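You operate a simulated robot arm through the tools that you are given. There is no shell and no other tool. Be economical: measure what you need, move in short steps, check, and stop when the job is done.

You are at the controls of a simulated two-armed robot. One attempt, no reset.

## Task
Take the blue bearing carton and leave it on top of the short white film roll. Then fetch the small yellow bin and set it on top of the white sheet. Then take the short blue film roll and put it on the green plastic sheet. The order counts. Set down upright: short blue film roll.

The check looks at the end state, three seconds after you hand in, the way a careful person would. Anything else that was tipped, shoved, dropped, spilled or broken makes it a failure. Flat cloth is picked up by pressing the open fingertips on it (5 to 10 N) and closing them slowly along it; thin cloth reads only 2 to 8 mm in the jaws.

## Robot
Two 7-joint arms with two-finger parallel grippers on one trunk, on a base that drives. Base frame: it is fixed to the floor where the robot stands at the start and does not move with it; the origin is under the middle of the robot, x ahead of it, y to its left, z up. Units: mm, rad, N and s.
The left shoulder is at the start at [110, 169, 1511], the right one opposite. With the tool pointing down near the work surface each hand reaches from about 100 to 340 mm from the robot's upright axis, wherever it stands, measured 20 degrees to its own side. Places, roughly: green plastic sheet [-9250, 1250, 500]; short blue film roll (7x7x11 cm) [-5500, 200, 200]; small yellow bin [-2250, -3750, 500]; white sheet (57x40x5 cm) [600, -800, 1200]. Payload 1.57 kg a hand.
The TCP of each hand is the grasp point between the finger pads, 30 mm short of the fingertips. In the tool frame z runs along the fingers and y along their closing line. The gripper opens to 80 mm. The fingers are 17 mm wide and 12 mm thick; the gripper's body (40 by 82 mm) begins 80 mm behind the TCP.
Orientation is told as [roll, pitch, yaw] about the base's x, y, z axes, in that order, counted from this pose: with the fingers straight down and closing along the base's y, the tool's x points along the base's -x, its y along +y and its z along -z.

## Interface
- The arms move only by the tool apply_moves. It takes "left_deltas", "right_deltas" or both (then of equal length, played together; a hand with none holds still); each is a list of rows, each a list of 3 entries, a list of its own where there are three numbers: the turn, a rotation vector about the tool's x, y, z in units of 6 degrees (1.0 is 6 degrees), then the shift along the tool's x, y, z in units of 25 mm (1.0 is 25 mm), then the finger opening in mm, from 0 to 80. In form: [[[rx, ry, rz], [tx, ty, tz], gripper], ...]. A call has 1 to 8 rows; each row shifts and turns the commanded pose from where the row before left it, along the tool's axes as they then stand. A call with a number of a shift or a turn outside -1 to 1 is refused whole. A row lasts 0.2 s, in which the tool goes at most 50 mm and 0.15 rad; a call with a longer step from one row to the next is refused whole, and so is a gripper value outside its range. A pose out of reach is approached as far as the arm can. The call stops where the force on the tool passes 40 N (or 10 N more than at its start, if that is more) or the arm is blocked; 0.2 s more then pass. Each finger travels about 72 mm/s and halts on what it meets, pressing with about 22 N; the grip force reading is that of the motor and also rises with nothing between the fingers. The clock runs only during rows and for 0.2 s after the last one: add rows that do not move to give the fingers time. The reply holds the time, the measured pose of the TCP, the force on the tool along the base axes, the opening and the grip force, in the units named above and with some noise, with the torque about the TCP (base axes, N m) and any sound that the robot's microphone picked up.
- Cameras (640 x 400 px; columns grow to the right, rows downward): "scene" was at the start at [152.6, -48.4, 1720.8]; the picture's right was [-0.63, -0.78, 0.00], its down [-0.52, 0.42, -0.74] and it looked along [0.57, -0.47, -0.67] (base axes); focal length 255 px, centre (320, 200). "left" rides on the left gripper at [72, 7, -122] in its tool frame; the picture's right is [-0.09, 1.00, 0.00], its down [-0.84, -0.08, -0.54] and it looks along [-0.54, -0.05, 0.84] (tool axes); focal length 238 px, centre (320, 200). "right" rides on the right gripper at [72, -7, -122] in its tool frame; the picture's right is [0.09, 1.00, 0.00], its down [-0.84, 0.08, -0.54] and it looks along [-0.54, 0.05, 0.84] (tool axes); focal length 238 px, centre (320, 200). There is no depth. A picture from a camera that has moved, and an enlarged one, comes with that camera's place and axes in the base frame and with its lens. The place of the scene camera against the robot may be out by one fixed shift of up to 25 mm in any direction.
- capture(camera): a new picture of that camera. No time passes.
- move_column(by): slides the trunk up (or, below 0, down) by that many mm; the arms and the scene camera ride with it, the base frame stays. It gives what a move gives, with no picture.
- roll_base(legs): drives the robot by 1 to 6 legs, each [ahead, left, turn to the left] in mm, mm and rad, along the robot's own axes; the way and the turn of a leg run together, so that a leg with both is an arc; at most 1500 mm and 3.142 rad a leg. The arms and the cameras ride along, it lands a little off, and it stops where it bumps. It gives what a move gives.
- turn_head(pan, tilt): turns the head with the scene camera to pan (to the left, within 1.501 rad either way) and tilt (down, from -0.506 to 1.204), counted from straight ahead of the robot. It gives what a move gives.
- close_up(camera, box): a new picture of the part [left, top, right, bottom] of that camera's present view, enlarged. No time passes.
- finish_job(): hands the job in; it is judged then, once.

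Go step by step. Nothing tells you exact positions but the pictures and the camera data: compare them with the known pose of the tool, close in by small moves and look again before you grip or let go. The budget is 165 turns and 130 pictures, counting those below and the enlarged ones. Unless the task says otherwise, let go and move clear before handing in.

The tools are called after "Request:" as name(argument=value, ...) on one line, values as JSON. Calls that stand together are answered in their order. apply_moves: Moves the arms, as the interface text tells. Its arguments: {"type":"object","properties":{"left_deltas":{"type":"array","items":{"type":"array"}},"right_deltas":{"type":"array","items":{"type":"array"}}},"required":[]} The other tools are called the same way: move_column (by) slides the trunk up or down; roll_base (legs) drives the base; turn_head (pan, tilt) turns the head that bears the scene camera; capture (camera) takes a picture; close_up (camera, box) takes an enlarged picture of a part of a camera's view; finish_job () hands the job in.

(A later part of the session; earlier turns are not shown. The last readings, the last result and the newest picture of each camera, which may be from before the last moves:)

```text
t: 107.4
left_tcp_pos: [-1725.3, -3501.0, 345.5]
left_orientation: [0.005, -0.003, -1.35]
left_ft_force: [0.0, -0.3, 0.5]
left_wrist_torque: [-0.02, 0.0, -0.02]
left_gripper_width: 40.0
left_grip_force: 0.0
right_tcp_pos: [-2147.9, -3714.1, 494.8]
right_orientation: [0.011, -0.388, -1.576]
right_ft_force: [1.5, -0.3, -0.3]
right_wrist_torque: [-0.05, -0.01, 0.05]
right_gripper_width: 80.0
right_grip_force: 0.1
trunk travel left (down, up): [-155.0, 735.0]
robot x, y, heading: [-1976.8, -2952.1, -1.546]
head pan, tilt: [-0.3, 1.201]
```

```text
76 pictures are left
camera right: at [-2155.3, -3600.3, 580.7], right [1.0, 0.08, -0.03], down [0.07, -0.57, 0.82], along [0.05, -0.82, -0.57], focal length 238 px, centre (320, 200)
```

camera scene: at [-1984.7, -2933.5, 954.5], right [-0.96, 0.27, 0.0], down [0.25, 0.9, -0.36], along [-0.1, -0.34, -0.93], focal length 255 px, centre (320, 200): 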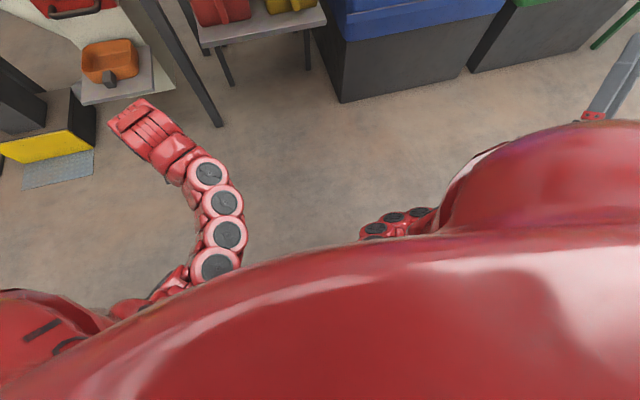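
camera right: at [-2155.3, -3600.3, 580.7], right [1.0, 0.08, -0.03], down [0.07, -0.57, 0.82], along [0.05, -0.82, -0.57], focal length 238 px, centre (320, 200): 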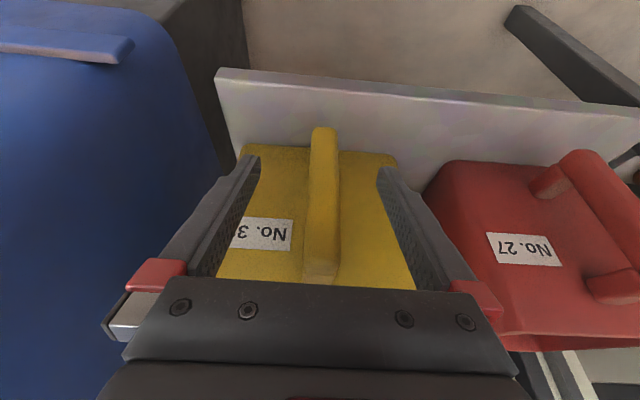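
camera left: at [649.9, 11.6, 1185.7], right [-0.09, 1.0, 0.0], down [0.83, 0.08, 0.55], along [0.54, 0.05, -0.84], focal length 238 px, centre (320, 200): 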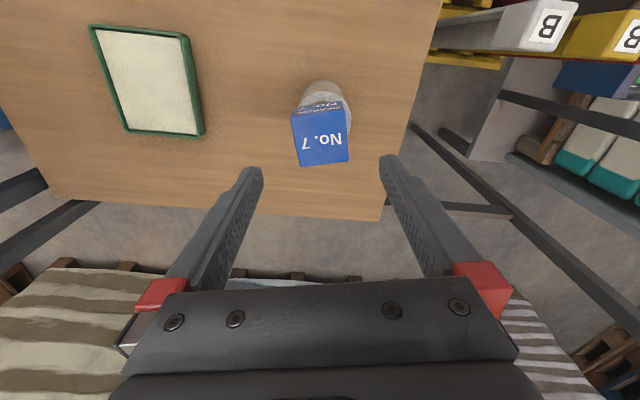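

Request:
apply_moves(right_deltas=[[[0, 0, 0], [-0.44, 0, 0.18], 80], [[0, 0, 0], [0, 0, 0], 80], [[0, 0, 0], [0, 0, 0], 60], [[0, 0, 0], [0, 0, 0], 40], [[0, 0, 0], [0, 0, 0], 20], [[0, 0, 0], [0, 0, 0], 5], [[0, 0, 0], [0, 0, 0], 5]])

Request:
capture(camera="right")

```text
t: 109.0
left_tcp_pos: [-1725.1, -3500.5, 346.9]
left_orientation: [0.006, -0.004, -1.352]
left_ft_force: [-0.7, -0.3, -1.1]
left_wrist_torque: [0.01, -0.02, 0.02]
left_gripper_width: 39.9
left_grip_force: 0.1
right_tcp_pos: [-2147.0, -3726.3, 494.4]
right_orientation: [0.009, -0.391, -1.577]
right_ft_force: [-0.5, 0.1, 2.5]
right_wrist_torque: [0.14, 0.57, 0.04]
right_gripper_width: 19.9
right_grip_force: 21.7
trunk travel left (down, up): [-155.0, 735.0]
robot x, y, heading: [-1974.9, -2949.6, -1.547]
head pan, tilt: [-0.3, 1.201]
```

```text
75 pictures are left
camera right: at [-2155.2, -3611.9, 580.3], right [1.0, 0.08, -0.03], down [0.07, -0.57, 0.82], along [0.05, -0.82, -0.57], focal length 238 px, centre (320, 200)
```

right: 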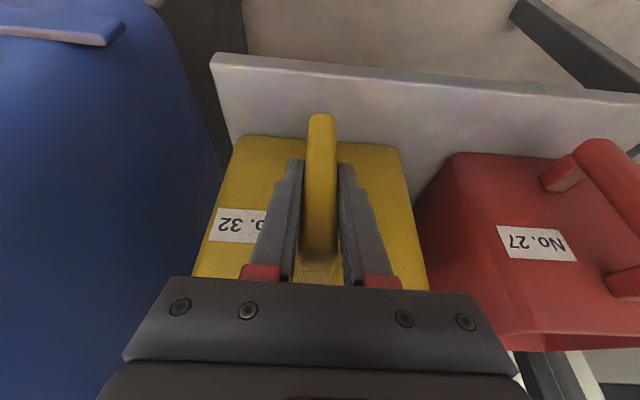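

Gripped on the 20 mm bar. Test lift of about 8 mm.

Request:
apply_moves(right_deltas=[[[0, 0, 0], [-0.06, 0, -0.14], 5], [[0, 0, 0], [-0.06, 0, -0.14], 5], [[0, 0, 0], [0, 0, 0], 5], [[0, 0, 0], [0, 0, 0], 5]])

Request:
capture(camera="right")

```text
t: 110.0
left_tcp_pos: [-1724.0, -3502.0, 344.9]
left_orientation: [0.005, -0.003, -1.35]
left_ft_force: [-0.2, -0.4, 0.6]
left_wrist_torque: [0.01, -0.03, 0.01]
left_gripper_width: 40.0
left_grip_force: 0.1
right_tcp_pos: [-2147.9, -3727.5, 501.2]
right_orientation: [0.01, -0.389, -1.577]
right_ft_force: [0.6, -0.7, -4.6]
right_wrist_torque: [0.43, -0.02, 0.0]
right_gripper_width: 20.0
right_grip_force: 22.4
trunk travel left (down, up): [-155.0, 735.0]
robot x, y, heading: [-1976.5, -2955.5, -1.54]
head pan, tilt: [-0.3, 1.201]
```

```text
74 pictures are left
camera right: at [-2155.5, -3613.0, 586.9], right [1.0, 0.08, -0.02], down [0.07, -0.57, 0.82], along [0.05, -0.82, -0.57], focal length 238 px, centre (320, 200)
```

right: 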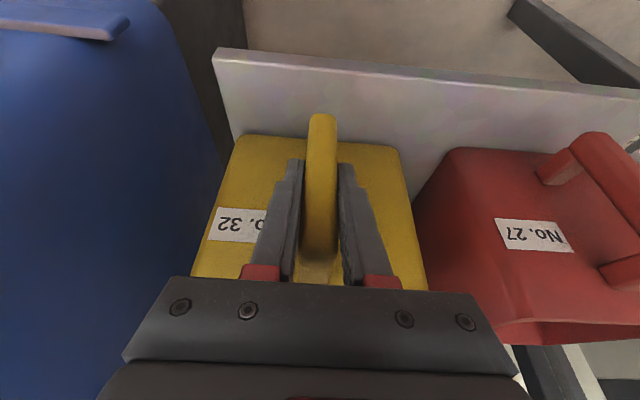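

It holds firmly (0.47 kg, no slip). I raise it, back off and draw the arm in.

Request:
move_column(by=50)

Request:
roll_base(legs=[[-250, 0, 0]])

Request:
apply_moves(right_deltas=[[[0, 0, 0], [0.5, 0, -0.2], 5], [[0, 0, 0], [0.5, 0, -0.2], 5], [[0, 0, 0], [0.5, 0, -0.2], 5], [[0, 0, 0], [0.5, 0, -0.2], 5], [[0, 0, 0], [0.5, 0, -0.2], 5], [[0, 0, 0], [0.5, 0, -0.2], 5], [[0, 0, 0], [0.5, 0, -0.2], 5], [[0, 0, 0], [0.5, 0, -0.2], 5]])

Request:
turn_head(pan=0.5, tilt=0.7)

Request:
capture(camera="scene")

Request:
capture(camera="right")

```text
t: 111.0
left_tcp_pos: [-1724.5, -3500.9, 394.8]
left_orientation: [0.006, -0.003, -1.351]
left_ft_force: [0.9, 0.1, 0.2]
left_wrist_torque: [-0.01, 0.01, 0.0]
left_gripper_width: 39.9
left_grip_force: 0.1
right_tcp_pos: [-2148.6, -3728.7, 550.7]
right_orientation: [0.01, -0.391, -1.577]
right_ft_force: [-0.3, -0.5, -4.5]
right_wrist_torque: [0.45, 0.01, 0.01]
right_gripper_width: 20.1
right_grip_force: 22.0
trunk travel left (down, up): [-205.0, 685.0]
robot x, y, heading: [-1979.9, -2949.6, -1.542]
head pan, tilt: [-0.3, 1.201]
```

```text
t: 112.8
left_tcp_pos: [-1730.2, -3254.6, 395.9]
left_orientation: [0.006, -0.006, -1.351]
left_ft_force: [-1.0, 0.1, -0.5]
left_wrist_torque: [-0.02, -0.01, 0.02]
left_gripper_width: 40.2
left_grip_force: 0.1
right_tcp_pos: [-2153.2, -3480.4, 552.3]
right_orientation: [0.011, -0.39, -1.576]
right_ft_force: [0.6, 0.4, -3.5]
right_wrist_torque: [0.45, 0.02, 0.02]
right_gripper_width: 19.8
right_grip_force: 22.1
trunk travel left (down, up): [-205.0, 685.0]
robot x, y, heading: [-1982.9, -2703.6, -1.546]
head pan, tilt: [-0.3, 1.201]
```

```text
t: 114.6
left_tcp_pos: [-1731.7, -3255.3, 395.5]
left_orientation: [0.006, -0.004, -1.349]
left_ft_force: [-0.1, -0.1, 0.3]
left_wrist_torque: [0.0, -0.03, 0.0]
left_gripper_width: 40.1
left_grip_force: 0.0
right_tcp_pos: [-2152.7, -3373.5, 550.5]
right_orientation: [0.011, -0.391, -1.575]
right_ft_force: [0.5, -0.5, -4.2]
right_wrist_torque: [0.46, 0.0, -0.02]
right_gripper_width: 20.1
right_grip_force: 22.1
trunk travel left (down, up): [-205.0, 685.0]
robot x, y, heading: [-1984.6, -2698.7, -1.543]
head pan, tilt: [-0.3, 1.201]
```

```text
t: 115.7
left_tcp_pos: [-1730.0, -3254.9, 395.8]
left_orientation: [0.006, -0.004, -1.35]
left_ft_force: [-0.4, 0.1, 0.8]
left_wrist_torque: [0.0, -0.01, 0.0]
left_gripper_width: 40.2
left_grip_force: 0.0
right_tcp_pos: [-2153.5, -3373.0, 548.9]
right_orientation: [0.009, -0.388, -1.577]
right_ft_force: [-0.9, -0.5, -4.3]
right_wrist_torque: [0.46, 0.0, 0.01]
right_gripper_width: 19.8
right_grip_force: 22.3
trunk travel left (down, up): [-205.0, 685.0]
robot x, y, heading: [-1986.0, -2705.8, -1.545]
head pan, tilt: [0.499, 0.7]
```

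```text
73 pictures are left
camera scene: at [-1930.9, -2854.0, 1103.9], right [-0.87, -0.5, 0.0], down [-0.32, 0.56, -0.76], along [0.38, -0.66, -0.64], focal length 255 px, centre (320, 200)
```

scene: 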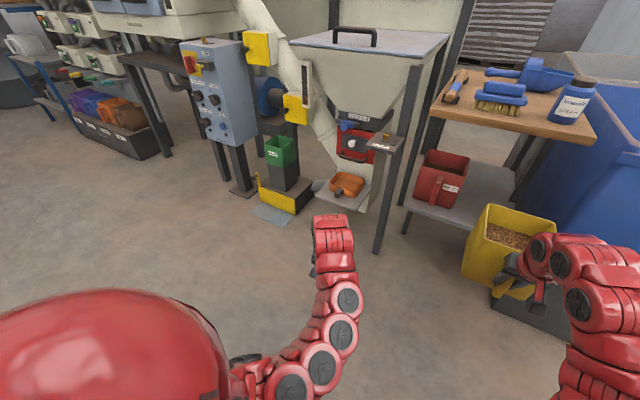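

```text
72 pictures are left
camera right: at [-2160.6, -3259.4, 634.9], right [1.0, 0.08, -0.02], down [0.07, -0.57, 0.82], along [0.06, -0.82, -0.57], focal length 238 px, centre (320, 200)
```

right: 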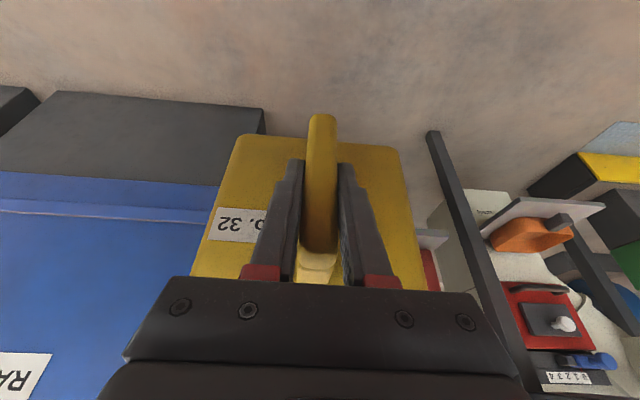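

Bin is upright and secure. I turn left in place and drive along the clear aisle toward the rack.

Request:
roll_base(legs=[[0, 0, 1.545], [0, -200, 0], [1290, 0, 0]])

Request:
turn_head(pan=0.9, tilt=0.4)

Request:
move_column(by=400)

Request:
capture(camera="scene")

Request:
capture(camera="right")

```text
t: 127.3
left_tcp_pos: [-124.4, -2616.4, 396.1]
left_orientation: [0.004, -0.002, 0.216]
left_ft_force: [0.5, -0.4, 0.2]
left_wrist_torque: [-0.02, -0.01, -0.02]
left_gripper_width: 39.8
left_grip_force: 0.0
right_tcp_pos: [-6.6, -3040.0, 548.6]
right_orientation: [0.012, -0.39, -0.007]
right_ft_force: [0.4, 0.7, -4.2]
right_wrist_torque: [0.0, 0.43, 0.03]
right_gripper_width: 19.7
right_grip_force: 21.7
trunk travel left (down, up): [-205.0, 685.0]
robot x, y, heading: [-673.7, -2870.4, 0.027]
head pan, tilt: [0.499, 0.7]
```

```text
t: 128.2
left_tcp_pos: [-124.1, -2616.7, 394.1]
left_orientation: [0.006, -0.004, 0.219]
left_ft_force: [0.6, -0.2, 0.2]
left_wrist_torque: [-0.02, 0.01, 0.02]
left_gripper_width: 40.2
left_grip_force: 0.1
right_tcp_pos: [-7.6, -3041.1, 549.4]
right_orientation: [0.011, -0.39, -0.007]
right_ft_force: [-1.2, 0.2, -3.7]
right_wrist_torque: [-0.02, 0.44, -0.01]
right_gripper_width: 19.7
right_grip_force: 22.2
trunk travel left (down, up): [-205.0, 685.0]
robot x, y, heading: [-673.6, -2863.6, 0.025]
head pan, tilt: [0.901, 0.4]
```

```text
t: 132.0
left_tcp_pos: [-125.3, -2616.2, 795.3]
left_orientation: [0.003, -0.004, 0.219]
left_ft_force: [0.0, -0.1, 0.0]
left_wrist_torque: [-0.01, 0.02, 0.02]
left_gripper_width: 40.0
left_grip_force: 0.0
right_tcp_pos: [-6.4, -3041.0, 949.9]
right_orientation: [0.011, -0.389, -0.008]
right_ft_force: [0.3, 0.3, -4.9]
right_wrist_torque: [0.0, 0.45, -0.02]
right_gripper_width: 20.0
right_grip_force: 21.5
trunk travel left (down, up): [-605.0, 285.0]
robot x, y, heading: [-670.6, -2866.8, 0.021]
head pan, tilt: [0.901, 0.4]
```

```text
71 pictures are left
camera scene: at [-531.4, -2787.8, 1530.7], right [0.8, -0.6, 0.0], down [-0.23, -0.31, -0.92], along [0.55, 0.74, -0.39], focal length 255 px, centre (320, 200)
```

scene: 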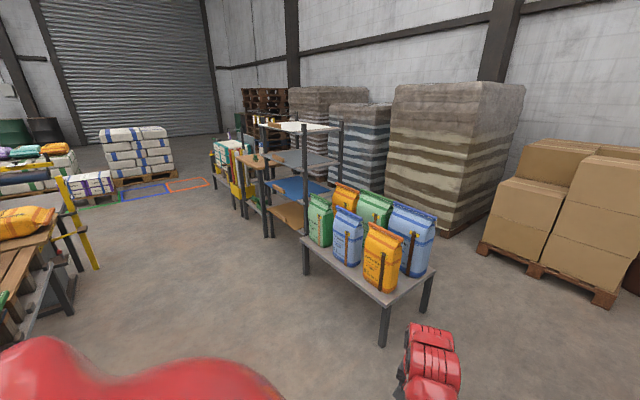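

```text
70 pictures are left
camera right: at [-118.8, -3045.2, 1034.8], right [-0.08, 1.0, -0.02], down [0.57, 0.07, 0.82], along [0.82, 0.05, -0.57], focal length 238 px, centre (320, 200)
```

right: 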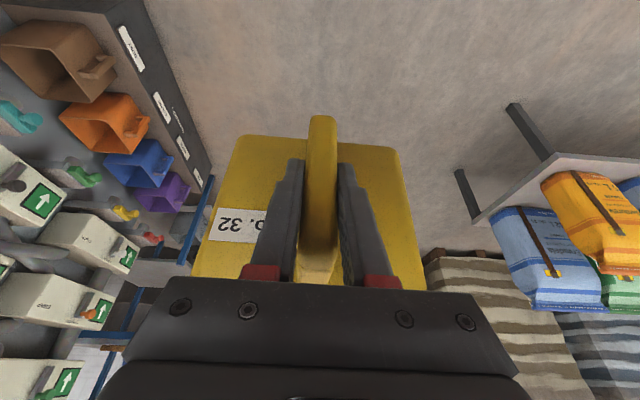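

Request:
close_up(camera="scene", box=[200, 90, 400, 250])

```text
2.50 times, centred on (300, 170) of scene
camera zoom: at [-531.4, -2787.8, 1530.7], right [0.8, -0.6, 0.0], down [-0.23, -0.31, -0.92], along [0.55, 0.74, -0.39], focal length 639 px, centre (370, 275)
```

zoom: 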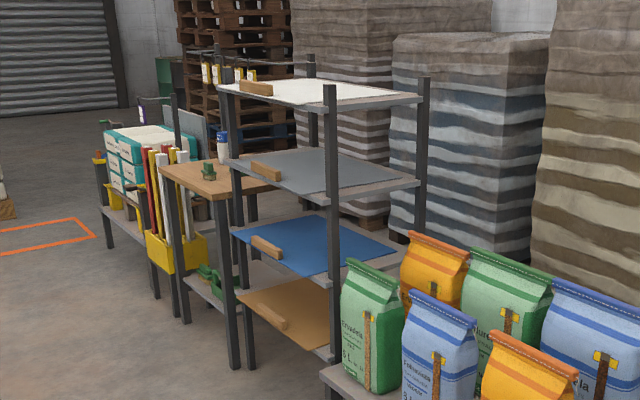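

The rack's top sheet (≈[700, -880], z ≈ 1200–1230) is reachable from the aisle side facing +x. I test how far the arm can lift the bin here.

Request:
apply_moves(right_deltas=[[[0, 0, 0], [-0.3, 0, -0.74], 5], [[0, 0, 0], [-0.3, 0, -0.74], 5], [[0, 0, 0], [-0.3, 0, -0.74], 5], [[0, 0, 0], [-0.3, 0, -0.74], 5], [[0, 0, 0], [-0.3, 0, -0.74], 5], [[0, 0, 0], [-0.3, 0, -0.74], 5], [[0, 0, 0], [-0.3, 0, -0.74], 5]], left_deltas=[[[0, 0, 0], [0.5, 0.6, 0], 40], [[0, 0, 0], [0.5, 0.6, 0], 40], [[0, 0, 0], [0.5, 0.6, 0], 40], [[0, 0, 0], [0.5, 0.6, 0], 40], [[0, 0, 0], [0.5, 0.6, 0], 40], [[0, 0, 0], [0.5, 0.6, 0], 40], [[0, 0, 0], [0.5, 0.6, 0], 40]])

```text
t: 133.6
left_tcp_pos: [-232.4, -2532.3, 794.8]
left_orientation: [0.006, -0.005, 0.217]
left_ft_force: [0.1, -1.6, 0.4]
left_wrist_torque: [-0.03, -0.02, 0.0]
left_gripper_width: 40.0
left_grip_force: 0.0
right_tcp_pos: [11.2, -3039.5, 966.5]
right_orientation: [0.011, -0.392, -0.005]
right_ft_force: [-0.6, 0.2, -3.5]
right_wrist_torque: [0.02, 0.43, 0.02]
right_gripper_width: 19.8
right_grip_force: 21.9
right hand out of reach, approached as far as the arm can: row 1, 2, 3, 4, 5, 6, 7
trunk travel left (down, up): [-605.0, 285.0]
robot x, y, heading: [-674.9, -2871.0, 0.021]
head pan, tilt: [0.901, 0.4]
```

The arm needs to extend further to go higher. I extend forward and up.

Request:
apply_moves(right_deltas=[[[0, 0, 0], [-0.74, 0, 0.3], 5], [[0, 0, 0], [-0.74, 0, 0.3], 5], [[0, 0, 0], [-0.745, 0, -0.235], 5], [[0, 0, 0], [-0.745, 0, -0.235], 5], [[0, 0, 0], [-0.745, 0, -0.235], 5], [[0, 0, 0], [-0.745, 0, -0.235], 5], [[0, 0, 0], [-0.745, 0, -0.235], 5], [[0, 0, 0], [-0.745, 0, -0.235], 5]])

Request:
move_column(by=285)

```text
t: 135.4
left_tcp_pos: [-231.5, -2532.9, 795.1]
left_orientation: [0.006, -0.005, 0.22]
left_ft_force: [0.2, -0.2, -0.5]
left_wrist_torque: [-0.06, 0.03, 0.01]
left_gripper_width: 40.1
left_grip_force: 0.0
right_tcp_pos: [139.6, -3042.1, 1042.9]
right_orientation: [0.01, -0.39, -0.006]
right_ft_force: [-0.1, 0.5, -4.2]
right_wrist_torque: [0.0, 0.44, -0.01]
right_gripper_width: 19.8
right_grip_force: 22.3
trunk travel left (down, up): [-605.0, 285.0]
robot x, y, heading: [-675.4, -2865.8, 0.022]
head pan, tilt: [0.901, 0.4]
```

```text
t: 138.2
left_tcp_pos: [-231.8, -2532.4, 1080.6]
left_orientation: [0.008, -0.005, 0.219]
left_ft_force: [0.0, 0.0, 0.2]
left_wrist_torque: [-0.01, 0.0, -0.02]
left_gripper_width: 40.0
left_grip_force: 0.0
right_tcp_pos: [140.5, -3042.0, 1326.2]
right_orientation: [0.011, -0.39, -0.007]
right_ft_force: [0.2, -0.4, -3.7]
right_wrist_torque: [-0.03, 0.45, 0.01]
right_gripper_width: 19.7
right_grip_force: 22.2
trunk travel left (down, up): [-890.0, 0.0]
robot x, y, heading: [-676.9, -2867.3, 0.021]
head pan, tilt: [0.901, 0.4]
```

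Bin bottom is now ≈ 1264. I strafe along the aisle to the rack front.

Request:
roll_base(legs=[[115, 700, -0.021], [0, 1440, 0]])

Request:
turn_head(pan=-0.25, tilt=0.6)

Request:
capture(camera="scene")

Request:
capture(camera="right")

```text
t: 148.9
left_tcp_pos: [-117.7, -399.3, 1080.0]
left_orientation: [0.008, -0.005, 0.195]
left_ft_force: [-0.3, 0.5, -0.3]
left_wrist_torque: [-0.01, -0.01, 0.0]
left_gripper_width: 39.9
left_grip_force: 0.2
right_tcp_pos: [244.4, -916.4, 1327.7]
right_orientation: [0.01, -0.388, -0.028]
right_ft_force: [0.3, -0.5, -3.8]
right_wrist_torque: [-0.02, 0.45, -0.04]
right_gripper_width: 20.0
right_grip_force: 21.8
trunk travel left (down, up): [-890.0, 0.0]
robot x, y, heading: [-573.4, -728.3, 0.003]
head pan, tilt: [0.901, 0.4]
```

```text
t: 150.3
left_tcp_pos: [-117.3, -399.1, 1079.5]
left_orientation: [0.005, -0.005, 0.197]
left_ft_force: [0.3, -0.7, 0.9]
left_wrist_torque: [0.02, 0.01, 0.01]
left_gripper_width: 40.1
left_grip_force: 0.0
right_tcp_pos: [243.2, -916.0, 1326.8]
right_orientation: [0.012, -0.39, -0.028]
right_ft_force: [0.2, 0.5, -3.4]
right_wrist_torque: [0.02, 0.44, -0.02]
right_gripper_width: 19.9
right_grip_force: 22.3
trunk travel left (down, up): [-890.0, 0.0]
robot x, y, heading: [-571.1, -726.9, 0.006]
head pan, tilt: [-0.25, 0.6]
```

```text
68 pictures are left
camera scene: at [-394.1, -742.0, 1797.5], right [-0.24, -0.97, 0.0], down [-0.55, 0.14, -0.82], along [0.8, -0.2, -0.57], focal length 255 px, centre (320, 200)
```

scene: 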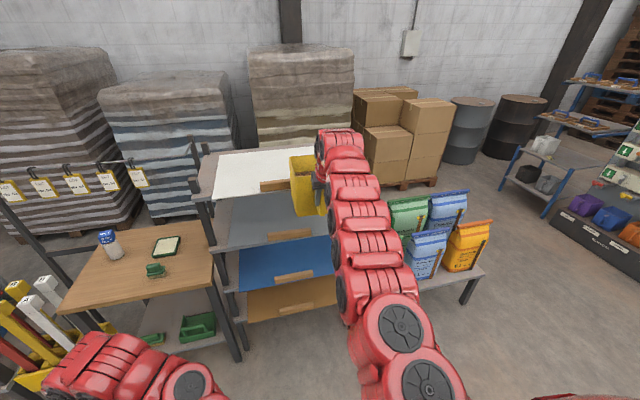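

```text
67 pictures are left
camera right: at [130.7, -919.6, 1412.1], right [-0.06, 1.0, -0.03], down [0.57, 0.06, 0.82], along [0.82, 0.04, -0.57], focal length 238 px, centre (320, 200)
```

right: 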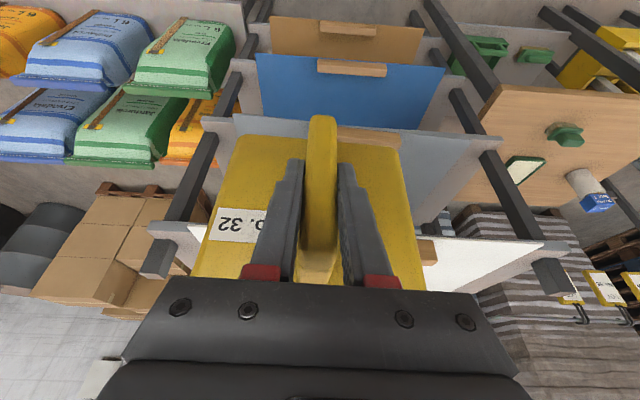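

Request:
close_up(camera="scene", box=[180, 120, 340, 240])

Request:
close_up(camera="right", box=[380, 200, 600, 310])

```text
3.33 times, centred on (260, 180) of scene
camera zoom: at [-394.1, -742.0, 1797.5], right [-0.24, -0.97, 0.0], down [-0.55, 0.14, -0.82], along [0.8, -0.2, -0.57], focal length 851 px, centre (520, 267)
```

zoom: 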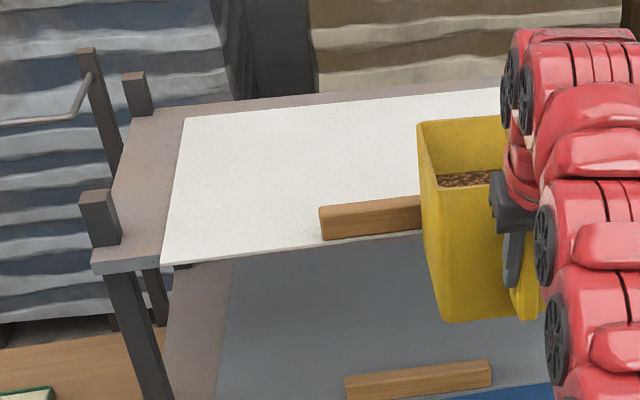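

```text
2.91 times, centred on (490, 255) of right
camera zoom: at [130.7, -919.6, 1412.1], right [-0.06, 1.0, -0.03], down [0.57, 0.06, 0.82], along [0.82, 0.04, -0.57], focal length 693 px, centre (-174, 40)
```

zoom: 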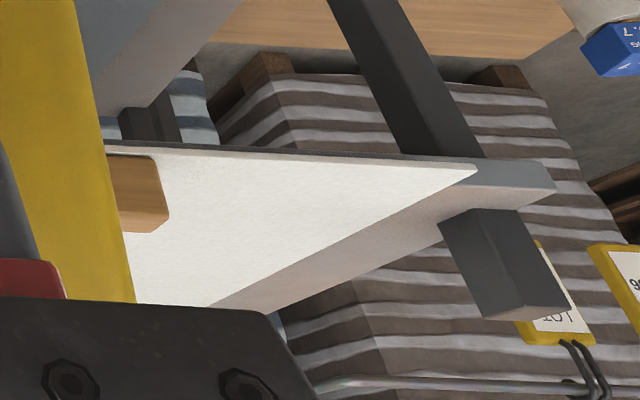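

The sheet surface is ≈ z 1245, with its front-left corner near [459, -548], and a wooden handle stands ~45 mm tall at its front edge. I need to lift the bin about 55 mm more.

Request:
apply_moves(right_deltas=[[[0, 0, 0], [-0.209, 0, -0.509], 5], [[0, 0, 0], [-0.209, 0, -0.509], 5], [[0, 0, 0], [-0.209, 0, -0.509], 5], [[0, 0, 0], [-0.209, 0, -0.509], 5], [[0, 0, 0], [-0.209, 0, -0.509], 5], [[0, 0, 0], [0, 0, 0], 5]])

Request:
capture(camera="right")

```text
t: 151.7
left_tcp_pos: [-117.0, -399.1, 1079.6]
left_orientation: [0.007, -0.003, 0.197]
left_ft_force: [0.4, -0.1, -0.5]
left_wrist_torque: [-0.02, -0.03, -0.01]
left_gripper_width: 39.9
left_grip_force: 0.0
right_tcp_pos: [237.8, -918.1, 1368.6]
right_orientation: [0.012, -0.388, -0.028]
right_ft_force: [-0.1, 0.8, -4.2]
right_wrist_torque: [0.01, 0.47, 0.0]
right_gripper_width: 19.9
right_grip_force: 21.3
right hand out of reach, approached as far as the arm can: row 3, 5
trunk travel left (down, up): [-890.0, 0.0]
robot x, y, heading: [-567.7, -724.6, 0.004]
head pan, tilt: [-0.25, 0.6]
```

```text
64 pictures are left
camera right: at [125.5, -921.6, 1454.5], right [-0.06, 1.0, -0.03], down [0.57, 0.06, 0.82], along [0.82, 0.04, -0.57], focal length 238 px, centre (320, 200)
```

right: 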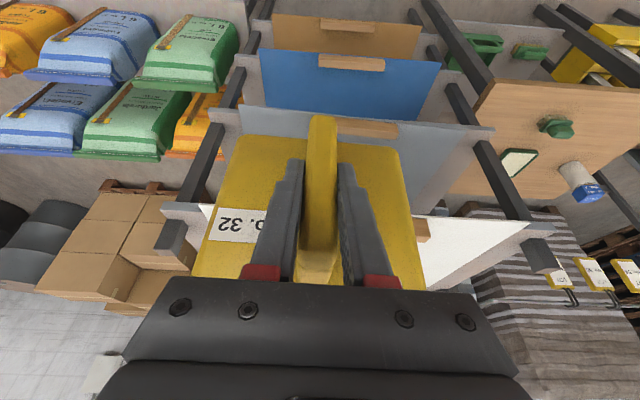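

Request:
apply_moves(right_deltas=[[[0, 0, 0], [-0.52, 0, -0.22], 5], [[0, 0, 0], [-0.52, 0, -0.22], 5], [[0, 0, 0], [-0.52, 0, -0.22], 5], [[0, 0, 0], [-0.3, 0, -0.4], 5], [[0, 0, 0], [0, 0, 0], 5]])

Request:
capture(camera="scene")

```text
t: 152.9
left_tcp_pos: [-118.4, -398.6, 1079.9]
left_orientation: [0.007, -0.005, 0.197]
left_ft_force: [0.0, 0.4, 0.6]
left_wrist_torque: [-0.02, -0.01, -0.01]
left_gripper_width: 40.2
left_grip_force: 0.2
right_tcp_pos: [237.9, -919.0, 1368.9]
right_orientation: [0.011, -0.39, -0.028]
right_ft_force: [-0.4, 0.4, -3.5]
right_wrist_torque: [0.05, 0.47, 0.0]
right_gripper_width: 20.1
right_grip_force: 22.0
right hand out of reach, approached as far as the arm can: row 1, 2, 3, 4
trunk travel left (down, up): [-890.0, 0.0]
robot x, y, heading: [-569.7, -727.2, 0.007]
head pan, tilt: [-0.25, 0.6]
```

```text
63 pictures are left
camera scene: at [-394.1, -742.2, 1797.5], right [-0.24, -0.97, 0.0], down [-0.55, 0.14, -0.82], along [0.8, -0.2, -0.57], focal length 255 px, centre (320, 200)
```

scene: 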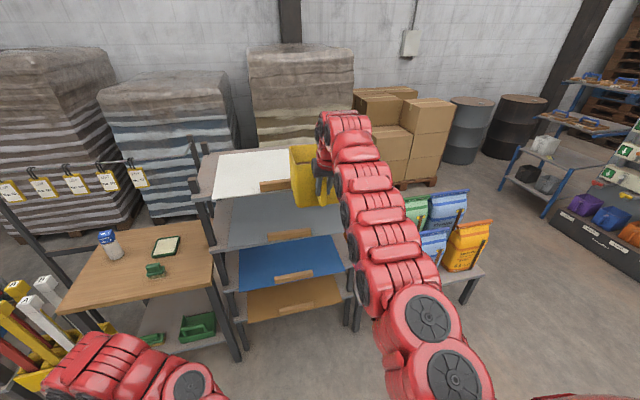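

That is the arm's limit. I'll enter beside the wooden handle, over the left part of the sheet (bin centre y ≈ -650), avoiding crossing it. First strafe left.

Request:
roll_base(legs=[[0, 268, 0]])

Request:
capture(camera="right")

Request:
close_up(camera="scene", box=[200, 120, 400, 270])

```text
t: 154.8
left_tcp_pos: [-120.7, -131.1, 1079.7]
left_orientation: [0.008, -0.004, 0.2]
left_ft_force: [0.3, 0.4, -0.9]
left_wrist_torque: [0.07, -0.03, -0.01]
left_gripper_width: 39.9
left_grip_force: 0.1
right_tcp_pos: [237.5, -649.5, 1368.9]
right_orientation: [0.012, -0.39, -0.024]
right_ft_force: [0.4, 0.0, -3.7]
right_wrist_torque: [-0.01, 0.5, -0.01]
right_gripper_width: 19.8
right_grip_force: 22.3
trunk travel left (down, up): [-890.0, 0.0]
robot x, y, heading: [-571.8, -460.0, 0.006]
head pan, tilt: [-0.25, 0.6]
```

```text
62 pictures are left
camera right: at [124.6, -653.4, 1454.4], right [-0.06, 1.0, -0.02], down [0.57, 0.06, 0.82], along [0.82, 0.04, -0.57], focal length 238 px, centre (320, 200)
```

right: 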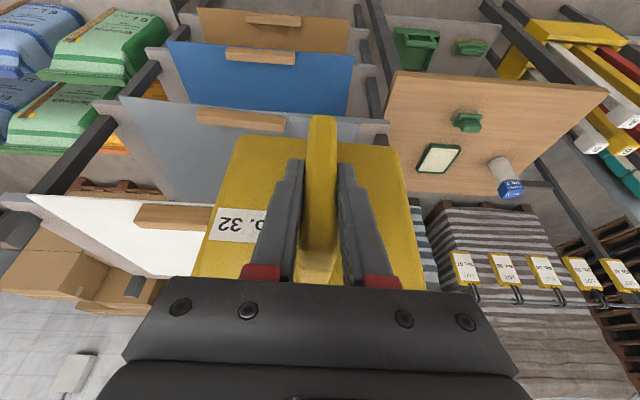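

```text
2.67 times, centred on (300, 195) of scene
camera zoom: at [-395.3, -476.0, 1797.5], right [-0.24, -0.97, 0.0], down [-0.55, 0.14, -0.82], along [0.8, -0.2, -0.57], focal length 681 px, centre (373, 213)
```

zoom: 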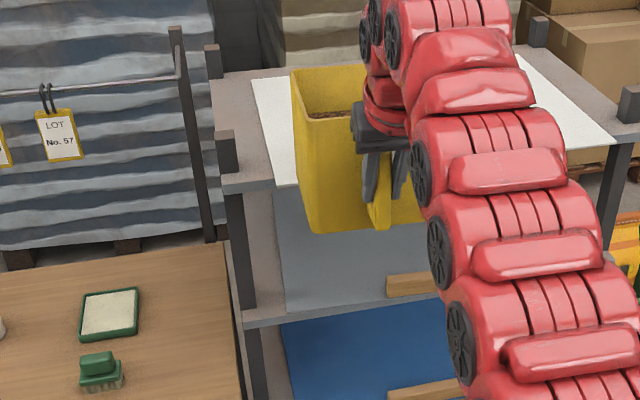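

The handle spans y ≈ -944 to -721, so I shift 14 mm more left and drive ahead over the sheet.

Request:
roll_base(legs=[[0, 14, 0], [200, 0, 0]])

Request:
capture(camera="right")

Request:
close_up(camera="scene", box=[200, 120, 400, 270])

```text
t: 156.7
left_tcp_pos: [80.4, -116.1, 1081.8]
left_orientation: [0.005, -0.008, 0.199]
left_ft_force: [-0.1, -1.0, 0.1]
left_wrist_torque: [-0.04, 0.0, 0.02]
left_gripper_width: 40.2
left_grip_force: 0.0
right_tcp_pos: [436.8, -633.6, 1371.2]
right_orientation: [0.01, -0.391, -0.024]
right_ft_force: [0.0, -0.5, -4.5]
right_wrist_torque: [0.04, 0.45, -0.04]
right_gripper_width: 19.7
right_grip_force: 22.3
trunk travel left (down, up): [-890.0, 0.0]
robot x, y, heading: [-367.1, -443.8, 0.003]
head pan, tilt: [-0.25, 0.6]
```

```text
60 pictures are left
camera right: at [324.1, -637.4, 1456.1], right [-0.06, 1.0, -0.03], down [0.57, 0.06, 0.82], along [0.82, 0.04, -0.57], focal length 238 px, centre (320, 200)
```

right: 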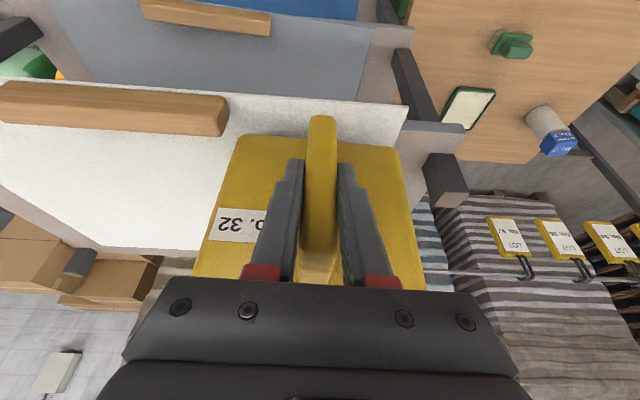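

```text
2.67 times, centred on (300, 195) of scene
camera zoom: at [-196.5, -459.4, 1797.9], right [-0.24, -0.97, 0.0], down [-0.55, 0.14, -0.83], along [0.8, -0.2, -0.56], focal length 681 px, centre (373, 213)
```

zoom: 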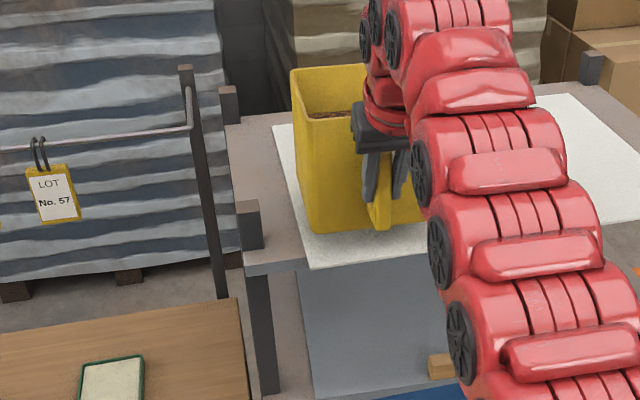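

On course over the sheet. I drive 135 mm further and lower the trunk most of the way.

Request:
roll_base(legs=[[135, 0, 0]])

Request:
move_column(by=-42)

Request:
capture(camera="right")

Request:
close_up(camera="scene", box=[200, 120, 400, 270])

```text
t: 158.0
left_tcp_pos: [213.1, -112.5, 1080.6]
left_orientation: [0.005, -0.005, 0.201]
left_ft_force: [0.4, 0.1, 0.0]
left_wrist_torque: [0.02, -0.02, -0.01]
left_gripper_width: 40.1
left_grip_force: 0.0
right_tcp_pos: [571.5, -631.4, 1370.9]
right_orientation: [0.01, -0.392, -0.022]
right_ft_force: [-0.5, 0.2, -4.2]
right_wrist_torque: [0.02, 0.42, 0.0]
right_gripper_width: 20.0
right_grip_force: 21.7
trunk travel left (down, up): [-890.0, 0.0]
robot x, y, heading: [-235.8, -441.4, 0.011]
head pan, tilt: [-0.25, 0.6]
```

```text
t: 158.9
left_tcp_pos: [212.3, -114.1, 1038.8]
left_orientation: [0.005, -0.006, 0.201]
left_ft_force: [0.3, 0.1, -0.4]
left_wrist_torque: [-0.01, -0.03, 0.0]
left_gripper_width: 40.3
left_grip_force: 0.1
right_tcp_pos: [570.2, -631.1, 1329.8]
right_orientation: [0.008, -0.392, -0.022]
right_ft_force: [-2.4, 0.2, 11.4]
right_wrist_torque: [-1.21, 0.07, -0.23]
right_gripper_width: 19.9
right_grip_force: 21.9
trunk travel left (down, up): [-848.0, 42.0]
robot x, y, heading: [-235.5, -441.4, 0.011]
head pan, tilt: [-0.25, 0.6]
```

```text
58 pictures are left
camera right: at [456.8, -634.1, 1414.8], right [-0.07, 1.0, -0.03], down [0.57, 0.06, 0.82], along [0.82, 0.04, -0.57], focal length 238 px, centre (320, 200)
```

right: 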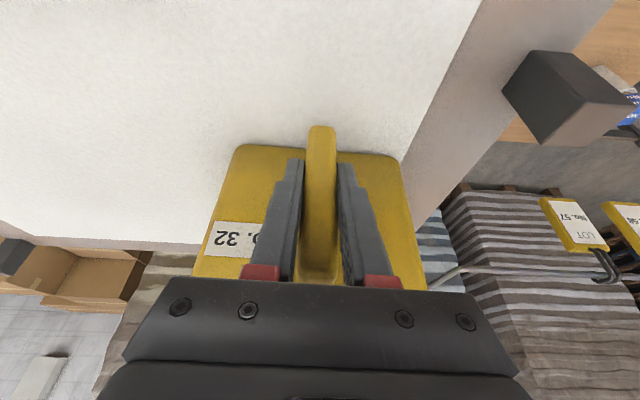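

```text
2.67 times, centred on (300, 195) of scene
camera zoom: at [-64.1, -456.9, 1756.0], right [-0.24, -0.97, 0.0], down [-0.55, 0.13, -0.83], along [0.8, -0.2, -0.56], focal length 681 px, centre (373, 213)
```

zoom: 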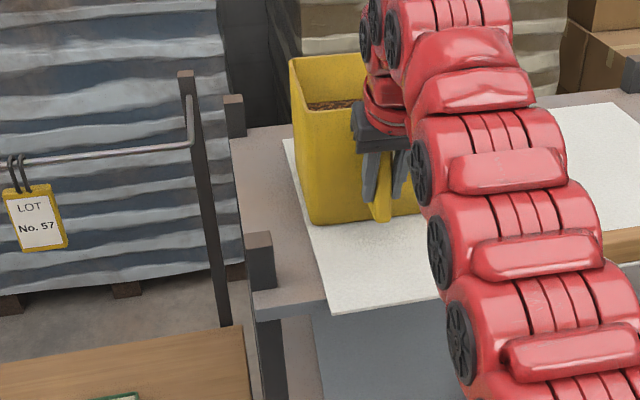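

Contact already at TCP z ≈ 1330, at one bottom corner. I press down a couple of mm to flatten the bin on the sheet.

Request:
apply_moves(right_deltas=[[[0, 0, 0], [0.03, 0, 0.07], 5], [[0, 0, 0], [0, 0, 0], 5]])

Request:
capture(camera="right")

```text
t: 159.5
left_tcp_pos: [211.9, -112.6, 1038.2]
left_orientation: [0.005, -0.008, 0.204]
left_ft_force: [-0.1, 0.0, -0.3]
left_wrist_torque: [0.01, 0.02, -0.02]
left_gripper_width: 39.9
left_grip_force: 0.0
right_tcp_pos: [568.7, -630.7, 1327.8]
right_orientation: [0.009, -0.393, -0.022]
right_ft_force: [-0.4, -0.7, 16.9]
right_wrist_torque: [-1.41, -0.37, -0.18]
right_gripper_width: 20.4
right_grip_force: 21.8
trunk travel left (down, up): [-848.0, 42.0]
robot x, y, heading: [-233.5, -437.8, 0.011]
head pan, tilt: [-0.25, 0.6]
```

```text
56 pictures are left
camera right: at [456.0, -634.0, 1413.6], right [-0.07, 1.0, -0.03], down [0.56, 0.06, 0.82], along [0.82, 0.04, -0.57], focal length 238 px, centre (320, 200)
```

right: 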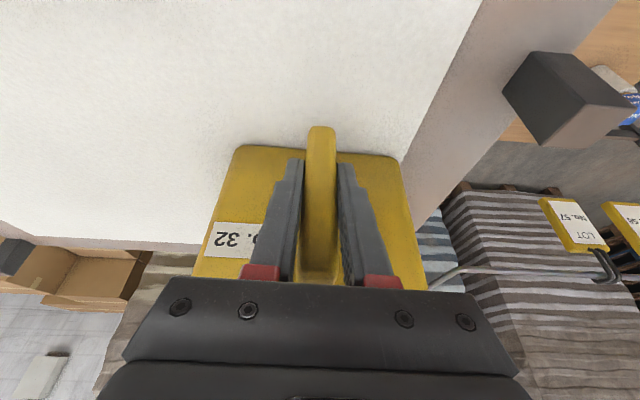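

Request:
apply_moves(right_deltas=[[[0.2, 0, -0.08], [0, 0, 0], 5], [[0, 0, 0], [0, 0, 0], 5]])

```text
t: 160.1
left_tcp_pos: [211.5, -113.2, 1038.6]
left_orientation: [0.005, -0.008, 0.202]
left_ft_force: [-0.7, 0.3, 0.0]
left_wrist_torque: [0.02, 0.02, 0.01]
left_gripper_width: 40.0
left_grip_force: 0.0
right_tcp_pos: [568.4, -631.0, 1328.8]
right_orientation: [-0.013, -0.392, -0.013]
right_ft_force: [-3.6, 0.1, 17.1]
right_wrist_torque: [1.51, -0.32, 0.28]
right_gripper_width: 20.4
right_grip_force: 21.8
trunk travel left (down, up): [-848.0, 42.0]
robot x, y, heading: [-236.9, -443.8, 0.009]
head pan, tilt: [-0.25, 0.6]
```

Request:
apply_moves(right_deltas=[[[-0.1, 0, 0.04], [0, 0, 0], 5], [[0, 0, 0], [0, 0, 0], 5]])

```text
t: 160.7
left_tcp_pos: [211.3, -112.4, 1039.5]
left_orientation: [0.005, -0.006, 0.202]
left_ft_force: [0.8, -0.2, 0.8]
left_wrist_torque: [-0.01, -0.07, 0.02]
left_gripper_width: 40.0
left_grip_force: 0.1
right_tcp_pos: [567.7, -630.1, 1328.1]
right_orientation: [-0.003, -0.391, -0.017]
right_ft_force: [-2.9, 1.3, 16.7]
right_wrist_torque: [0.85, -0.33, 0.11]
right_gripper_width: 19.8
right_grip_force: 21.7
trunk travel left (down, up): [-848.0, 42.0]
robot x, y, heading: [-236.5, -444.4, 0.01]
head pan, tilt: [-0.25, 0.6]
```

Nearly flat. Releasing slowly.

Request:
apply_moves(right_deltas=[[[0, 0, 0], [0, 0, 0], 19], [[0, 0, 0], [0, 0, 0], 22], [[0, 0, 0], [0, 0, 0], 30], [[0, 0, 0], [0, 0, 0], 45], [[0, 0, 0], [0, 0, 0], 60], [[0, 0, 0], [0, 0, 0], 60]])

Request:
capture(camera="right")

Request:
close_up(camera="scene", box=[200, 120, 400, 270])

```text
t: 162.1
left_tcp_pos: [213.9, -113.4, 1037.5]
left_orientation: [0.006, -0.006, 0.202]
left_ft_force: [0.0, -0.1, 0.9]
left_wrist_torque: [0.05, 0.0, -0.01]
left_gripper_width: 40.1
left_grip_force: 0.1
right_tcp_pos: [571.4, -630.7, 1325.3]
right_orientation: [-0.001, -0.389, -0.019]
right_ft_force: [-0.9, 0.2, -0.4]
right_wrist_torque: [0.0, -0.04, 0.03]
right_gripper_width: 60.0
right_grip_force: 0.0
trunk travel left (down, up): [-848.0, 42.0]
robot x, y, heading: [-237.5, -441.9, 0.005]
head pan, tilt: [-0.25, 0.6]
```

```text
55 pictures are left
camera right: at [458.5, -633.5, 1410.6], right [-0.07, 1.0, -0.04], down [0.57, 0.07, 0.82], along [0.82, 0.03, -0.57], focal length 238 px, centre (320, 200)
```

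right: 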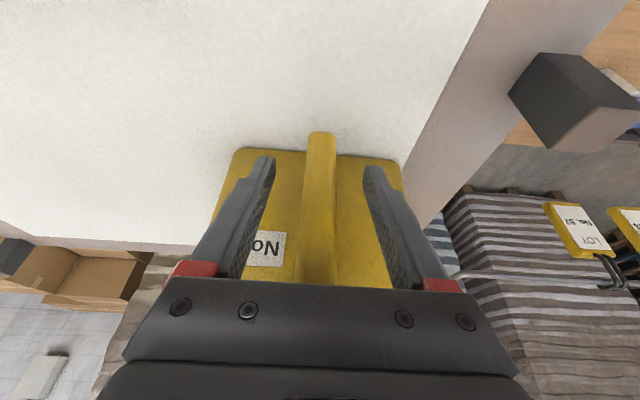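

```text
2.67 times, centred on (300, 195) of scene
camera zoom: at [-61.1, -457.4, 1755.6], right [-0.24, -0.97, 0.0], down [-0.55, 0.14, -0.82], along [0.8, -0.2, -0.57], focal length 681 px, centre (373, 213)
```

zoom: 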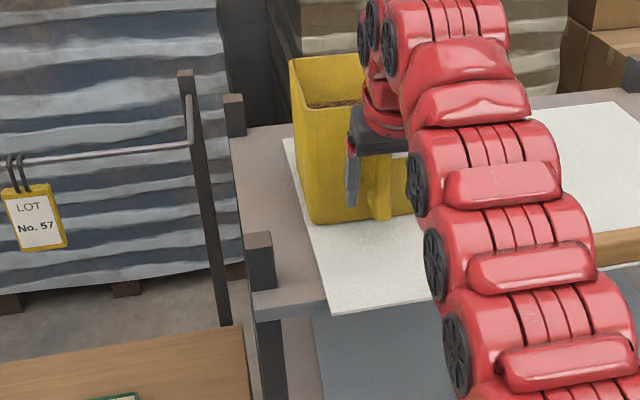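

The bin stands on the sheet. I back straight off.

Request:
roll_base(legs=[[-330, 0, 0]])

Request:
close_up(camera="scene", box=[200, 100, 440, 260])

Request:
capture(camera="right")

```text
t: 164.3
left_tcp_pos: [-111.7, -116.4, 1038.3]
left_orientation: [0.006, -0.002, 0.201]
left_ft_force: [0.1, 0.8, -0.5]
left_wrist_torque: [0.02, -0.01, 0.0]
left_gripper_width: 40.0
left_grip_force: 0.1
right_tcp_pos: [244.1, -636.2, 1323.8]
right_orientation: [-0.001, -0.39, -0.019]
right_ft_force: [-0.4, -0.5, 0.0]
right_wrist_torque: [0.0, 0.0, 0.0]
right_gripper_width: 60.1
right_grip_force: 0.0
trunk travel left (down, up): [-848.0, 42.0]
robot x, y, heading: [-562.0, -445.2, 0.008]
head pan, tilt: [-0.25, 0.6]
```

```text
2.50 times, centred on (320, 180) of scene
camera zoom: at [-386.9, -460.0, 1755.4], right [-0.24, -0.97, 0.0], down [-0.55, 0.14, -0.82], along [0.8, -0.2, -0.57], focal length 639 px, centre (320, 250)
```

zoom: 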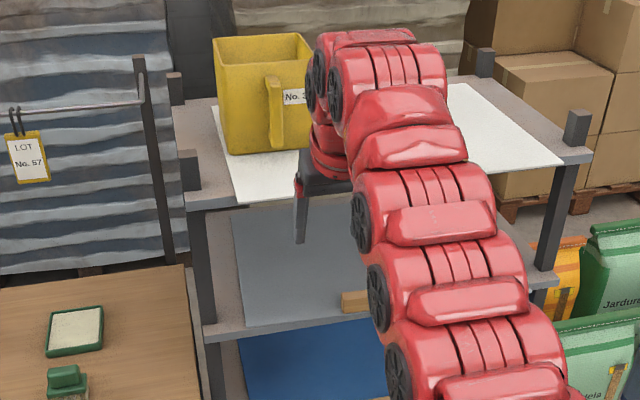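

```text
52 pictures are left
camera right: at [132.2, -637.0, 1410.1], right [-0.06, 1.0, -0.04], down [0.57, 0.07, 0.82], along [0.82, 0.03, -0.57], focal length 238 px, centre (320, 200)
```

right: 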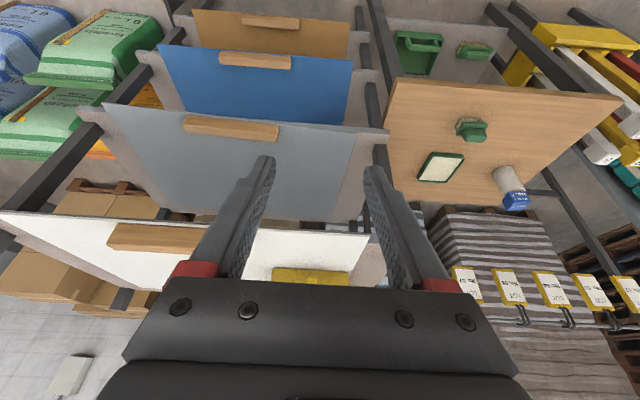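

Bin is placed well. Now I strafe away to y ≈ 455 and turn to face -x for the long drive.

Request:
roll_base(legs=[[0, 900, 0], [0, 0, 3.13]])

Request:
turn_head(pan=0, tilt=0.25)

Request:
capture(camera="scene")

```text
t: 176.2
left_tcp_pos: [-1025.9, 123.9, 1037.6]
left_orientation: [0.005, -0.006, -2.963]
left_ft_force: [0.2, 0.4, 0.8]
left_wrist_torque: [0.0, -0.02, 0.01]
left_gripper_width: 39.8
left_grip_force: 0.1
right_tcp_pos: [-1368.8, 649.7, 1325.7]
right_orientation: [-0.001, -0.389, 3.096]
right_ft_force: [-1.1, -0.5, -0.2]
right_wrist_torque: [-0.01, 0.01, -0.01]
right_gripper_width: 60.2
right_grip_force: 0.0
trunk travel left (down, up): [-848.0, 42.0]
robot x, y, heading: [-565.7, 435.6, 3.12]
head pan, tilt: [-0.25, 0.6]
```

```text
t: 177.0
left_tcp_pos: [-1026.2, 124.0, 1038.2]
left_orientation: [0.006, -0.003, -2.966]
left_ft_force: [0.4, 0.2, -0.4]
left_wrist_torque: [0.01, -0.03, 0.02]
left_gripper_width: 39.8
left_grip_force: 0.0
right_tcp_pos: [-1368.9, 650.4, 1325.9]
right_orientation: [-0.004, -0.388, 3.096]
right_ft_force: [-0.4, 0.3, 0.0]
right_wrist_torque: [-0.03, -0.02, -0.01]
right_gripper_width: 60.1
right_grip_force: 0.1
trunk travel left (down, up): [-848.0, 42.0]
robot x, y, heading: [-570.7, 439.0, 3.122]
head pan, tilt: [0.0, 0.25]
```

```text
51 pictures are left
camera scene: at [-734.1, 446.3, 1787.8], right [0.02, 1.0, 0.0], down [0.25, 0.0, -0.97], along [-0.97, 0.02, -0.25], focal length 255 px, centre (320, 200)
```

scene: 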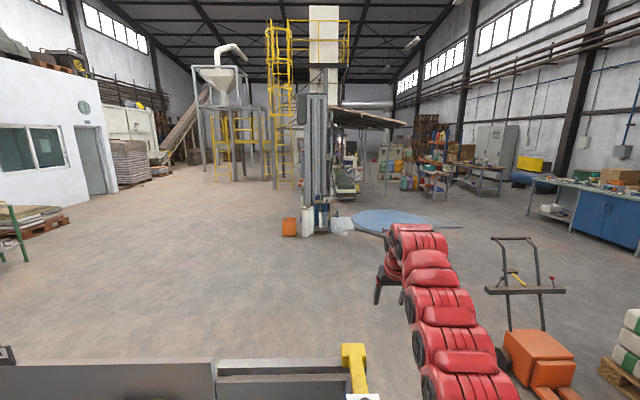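

Request:
close_up(camera="scene", box=[260, 160, 380, 250])

```text
4.44 times, centred on (320, 205) of scene
camera zoom: at [-734.1, 446.3, 1787.8], right [0.02, 1.0, 0.0], down [0.25, 0.0, -0.97], along [-0.97, 0.02, -0.25], focal length 1135 px, centre (320, 178)
```

zoom: 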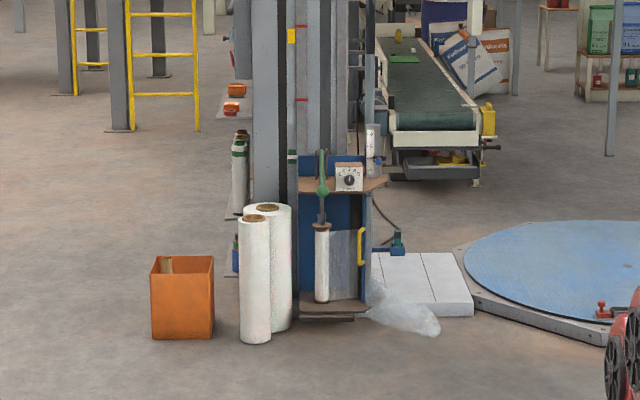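

The green sheet lies on the conveyor far behind; the blue roll sits low on the left (-y) side of the wrapper mast. I check what's right in front before driving.

Request:
turn_head(pan=0.3, tilt=0.75)

Request:
capture(camera="scene")

```text
t: 178.0
left_tcp_pos: [-1025.7, 122.5, 1037.9]
left_orientation: [0.005, -0.007, -2.966]
left_ft_force: [0.0, 0.1, 0.3]
left_wrist_torque: [0.0, -0.01, -0.02]
left_gripper_width: 40.3
left_grip_force: 0.0
right_tcp_pos: [-1368.3, 650.5, 1325.2]
right_orientation: [-0.002, -0.391, 3.095]
right_ft_force: [0.6, 0.0, -0.4]
right_wrist_torque: [0.05, 0.01, 0.0]
right_gripper_width: 59.8
right_grip_force: 0.0
trunk travel left (down, up): [-848.0, 42.0]
robot x, y, heading: [-570.1, 435.5, 3.126]
head pan, tilt: [0.3, 0.75]
```

```text
49 pictures are left
camera scene: at [-720.4, 421.5, 1742.8], right [-0.28, 0.96, 0.0], down [0.65, 0.19, -0.73], along [-0.7, -0.2, -0.68], focal length 255 px, centre (320, 200)
```

scene: 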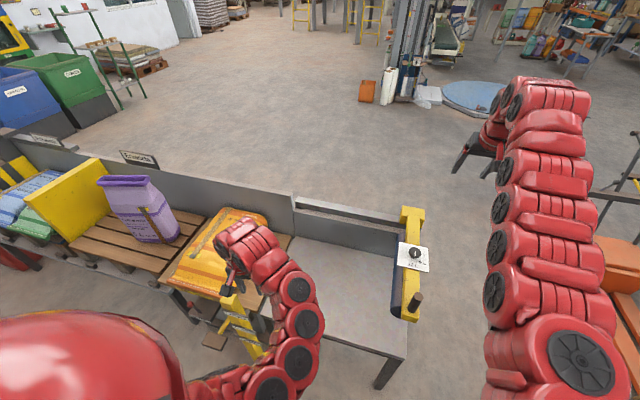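

The station blocks straight ahead up to y ≈ 700 with a pallet jack beyond; the known-free southern aisle is safer. I take that way round.

Request:
roll_base(legs=[[0, 1500, 0], [0, 1500, 0], [0, 260, 0], [1500, 0, 0], [800, 0, 0]])

Request:
turn_head(pan=-0.5, tilt=0.3)

Request:
capture(camera="scene")

```text
t: 205.0
left_tcp_pos: [-3297.7, -3176.1, 1037.0]
left_orientation: [0.006, -0.006, -2.949]
left_ft_force: [0.5, 0.4, -0.3]
left_wrist_torque: [-0.02, -0.01, -0.01]
left_gripper_width: 39.9
left_grip_force: 0.1
right_tcp_pos: [-3650.7, -2654.6, 1326.7]
right_orientation: [0.001, -0.389, 3.112]
right_ft_force: [-0.3, 1.1, -0.2]
right_wrist_torque: [0.01, 0.0, 0.01]
right_gripper_width: 60.1
right_grip_force: 0.0
trunk travel left (down, up): [-848.0, 42.0]
robot x, y, heading: [-2846.2, -2853.5, 3.144]
head pan, tilt: [0.3, 0.75]
```

```text
t: 206.1
left_tcp_pos: [-3297.6, -3175.2, 1037.6]
left_orientation: [0.007, -0.006, -2.947]
left_ft_force: [0.5, -0.7, -0.3]
left_wrist_torque: [-0.05, 0.02, 0.03]
left_gripper_width: 39.7
left_grip_force: 0.1
right_tcp_pos: [-3651.0, -2654.6, 1325.5]
right_orientation: [-0.002, -0.387, 3.114]
right_ft_force: [-0.1, 0.2, -0.5]
right_wrist_torque: [-0.02, -0.02, 0.03]
right_gripper_width: 60.1
right_grip_force: 0.0
trunk travel left (down, up): [-848.0, 42.0]
robot x, y, heading: [-2848.6, -2850.3, 3.137]
head pan, tilt: [-0.499, 0.3]
```

```text
48 pictures are left
camera scene: at [-3000.6, -2802.4, 1783.1], right [0.48, 0.88, 0.0], down [0.26, -0.14, -0.96], along [-0.84, 0.46, -0.3], focal length 255 px, centre (320, 200)
```

scene: 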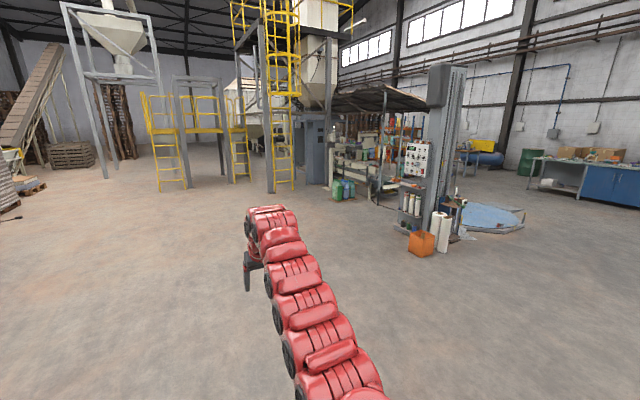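

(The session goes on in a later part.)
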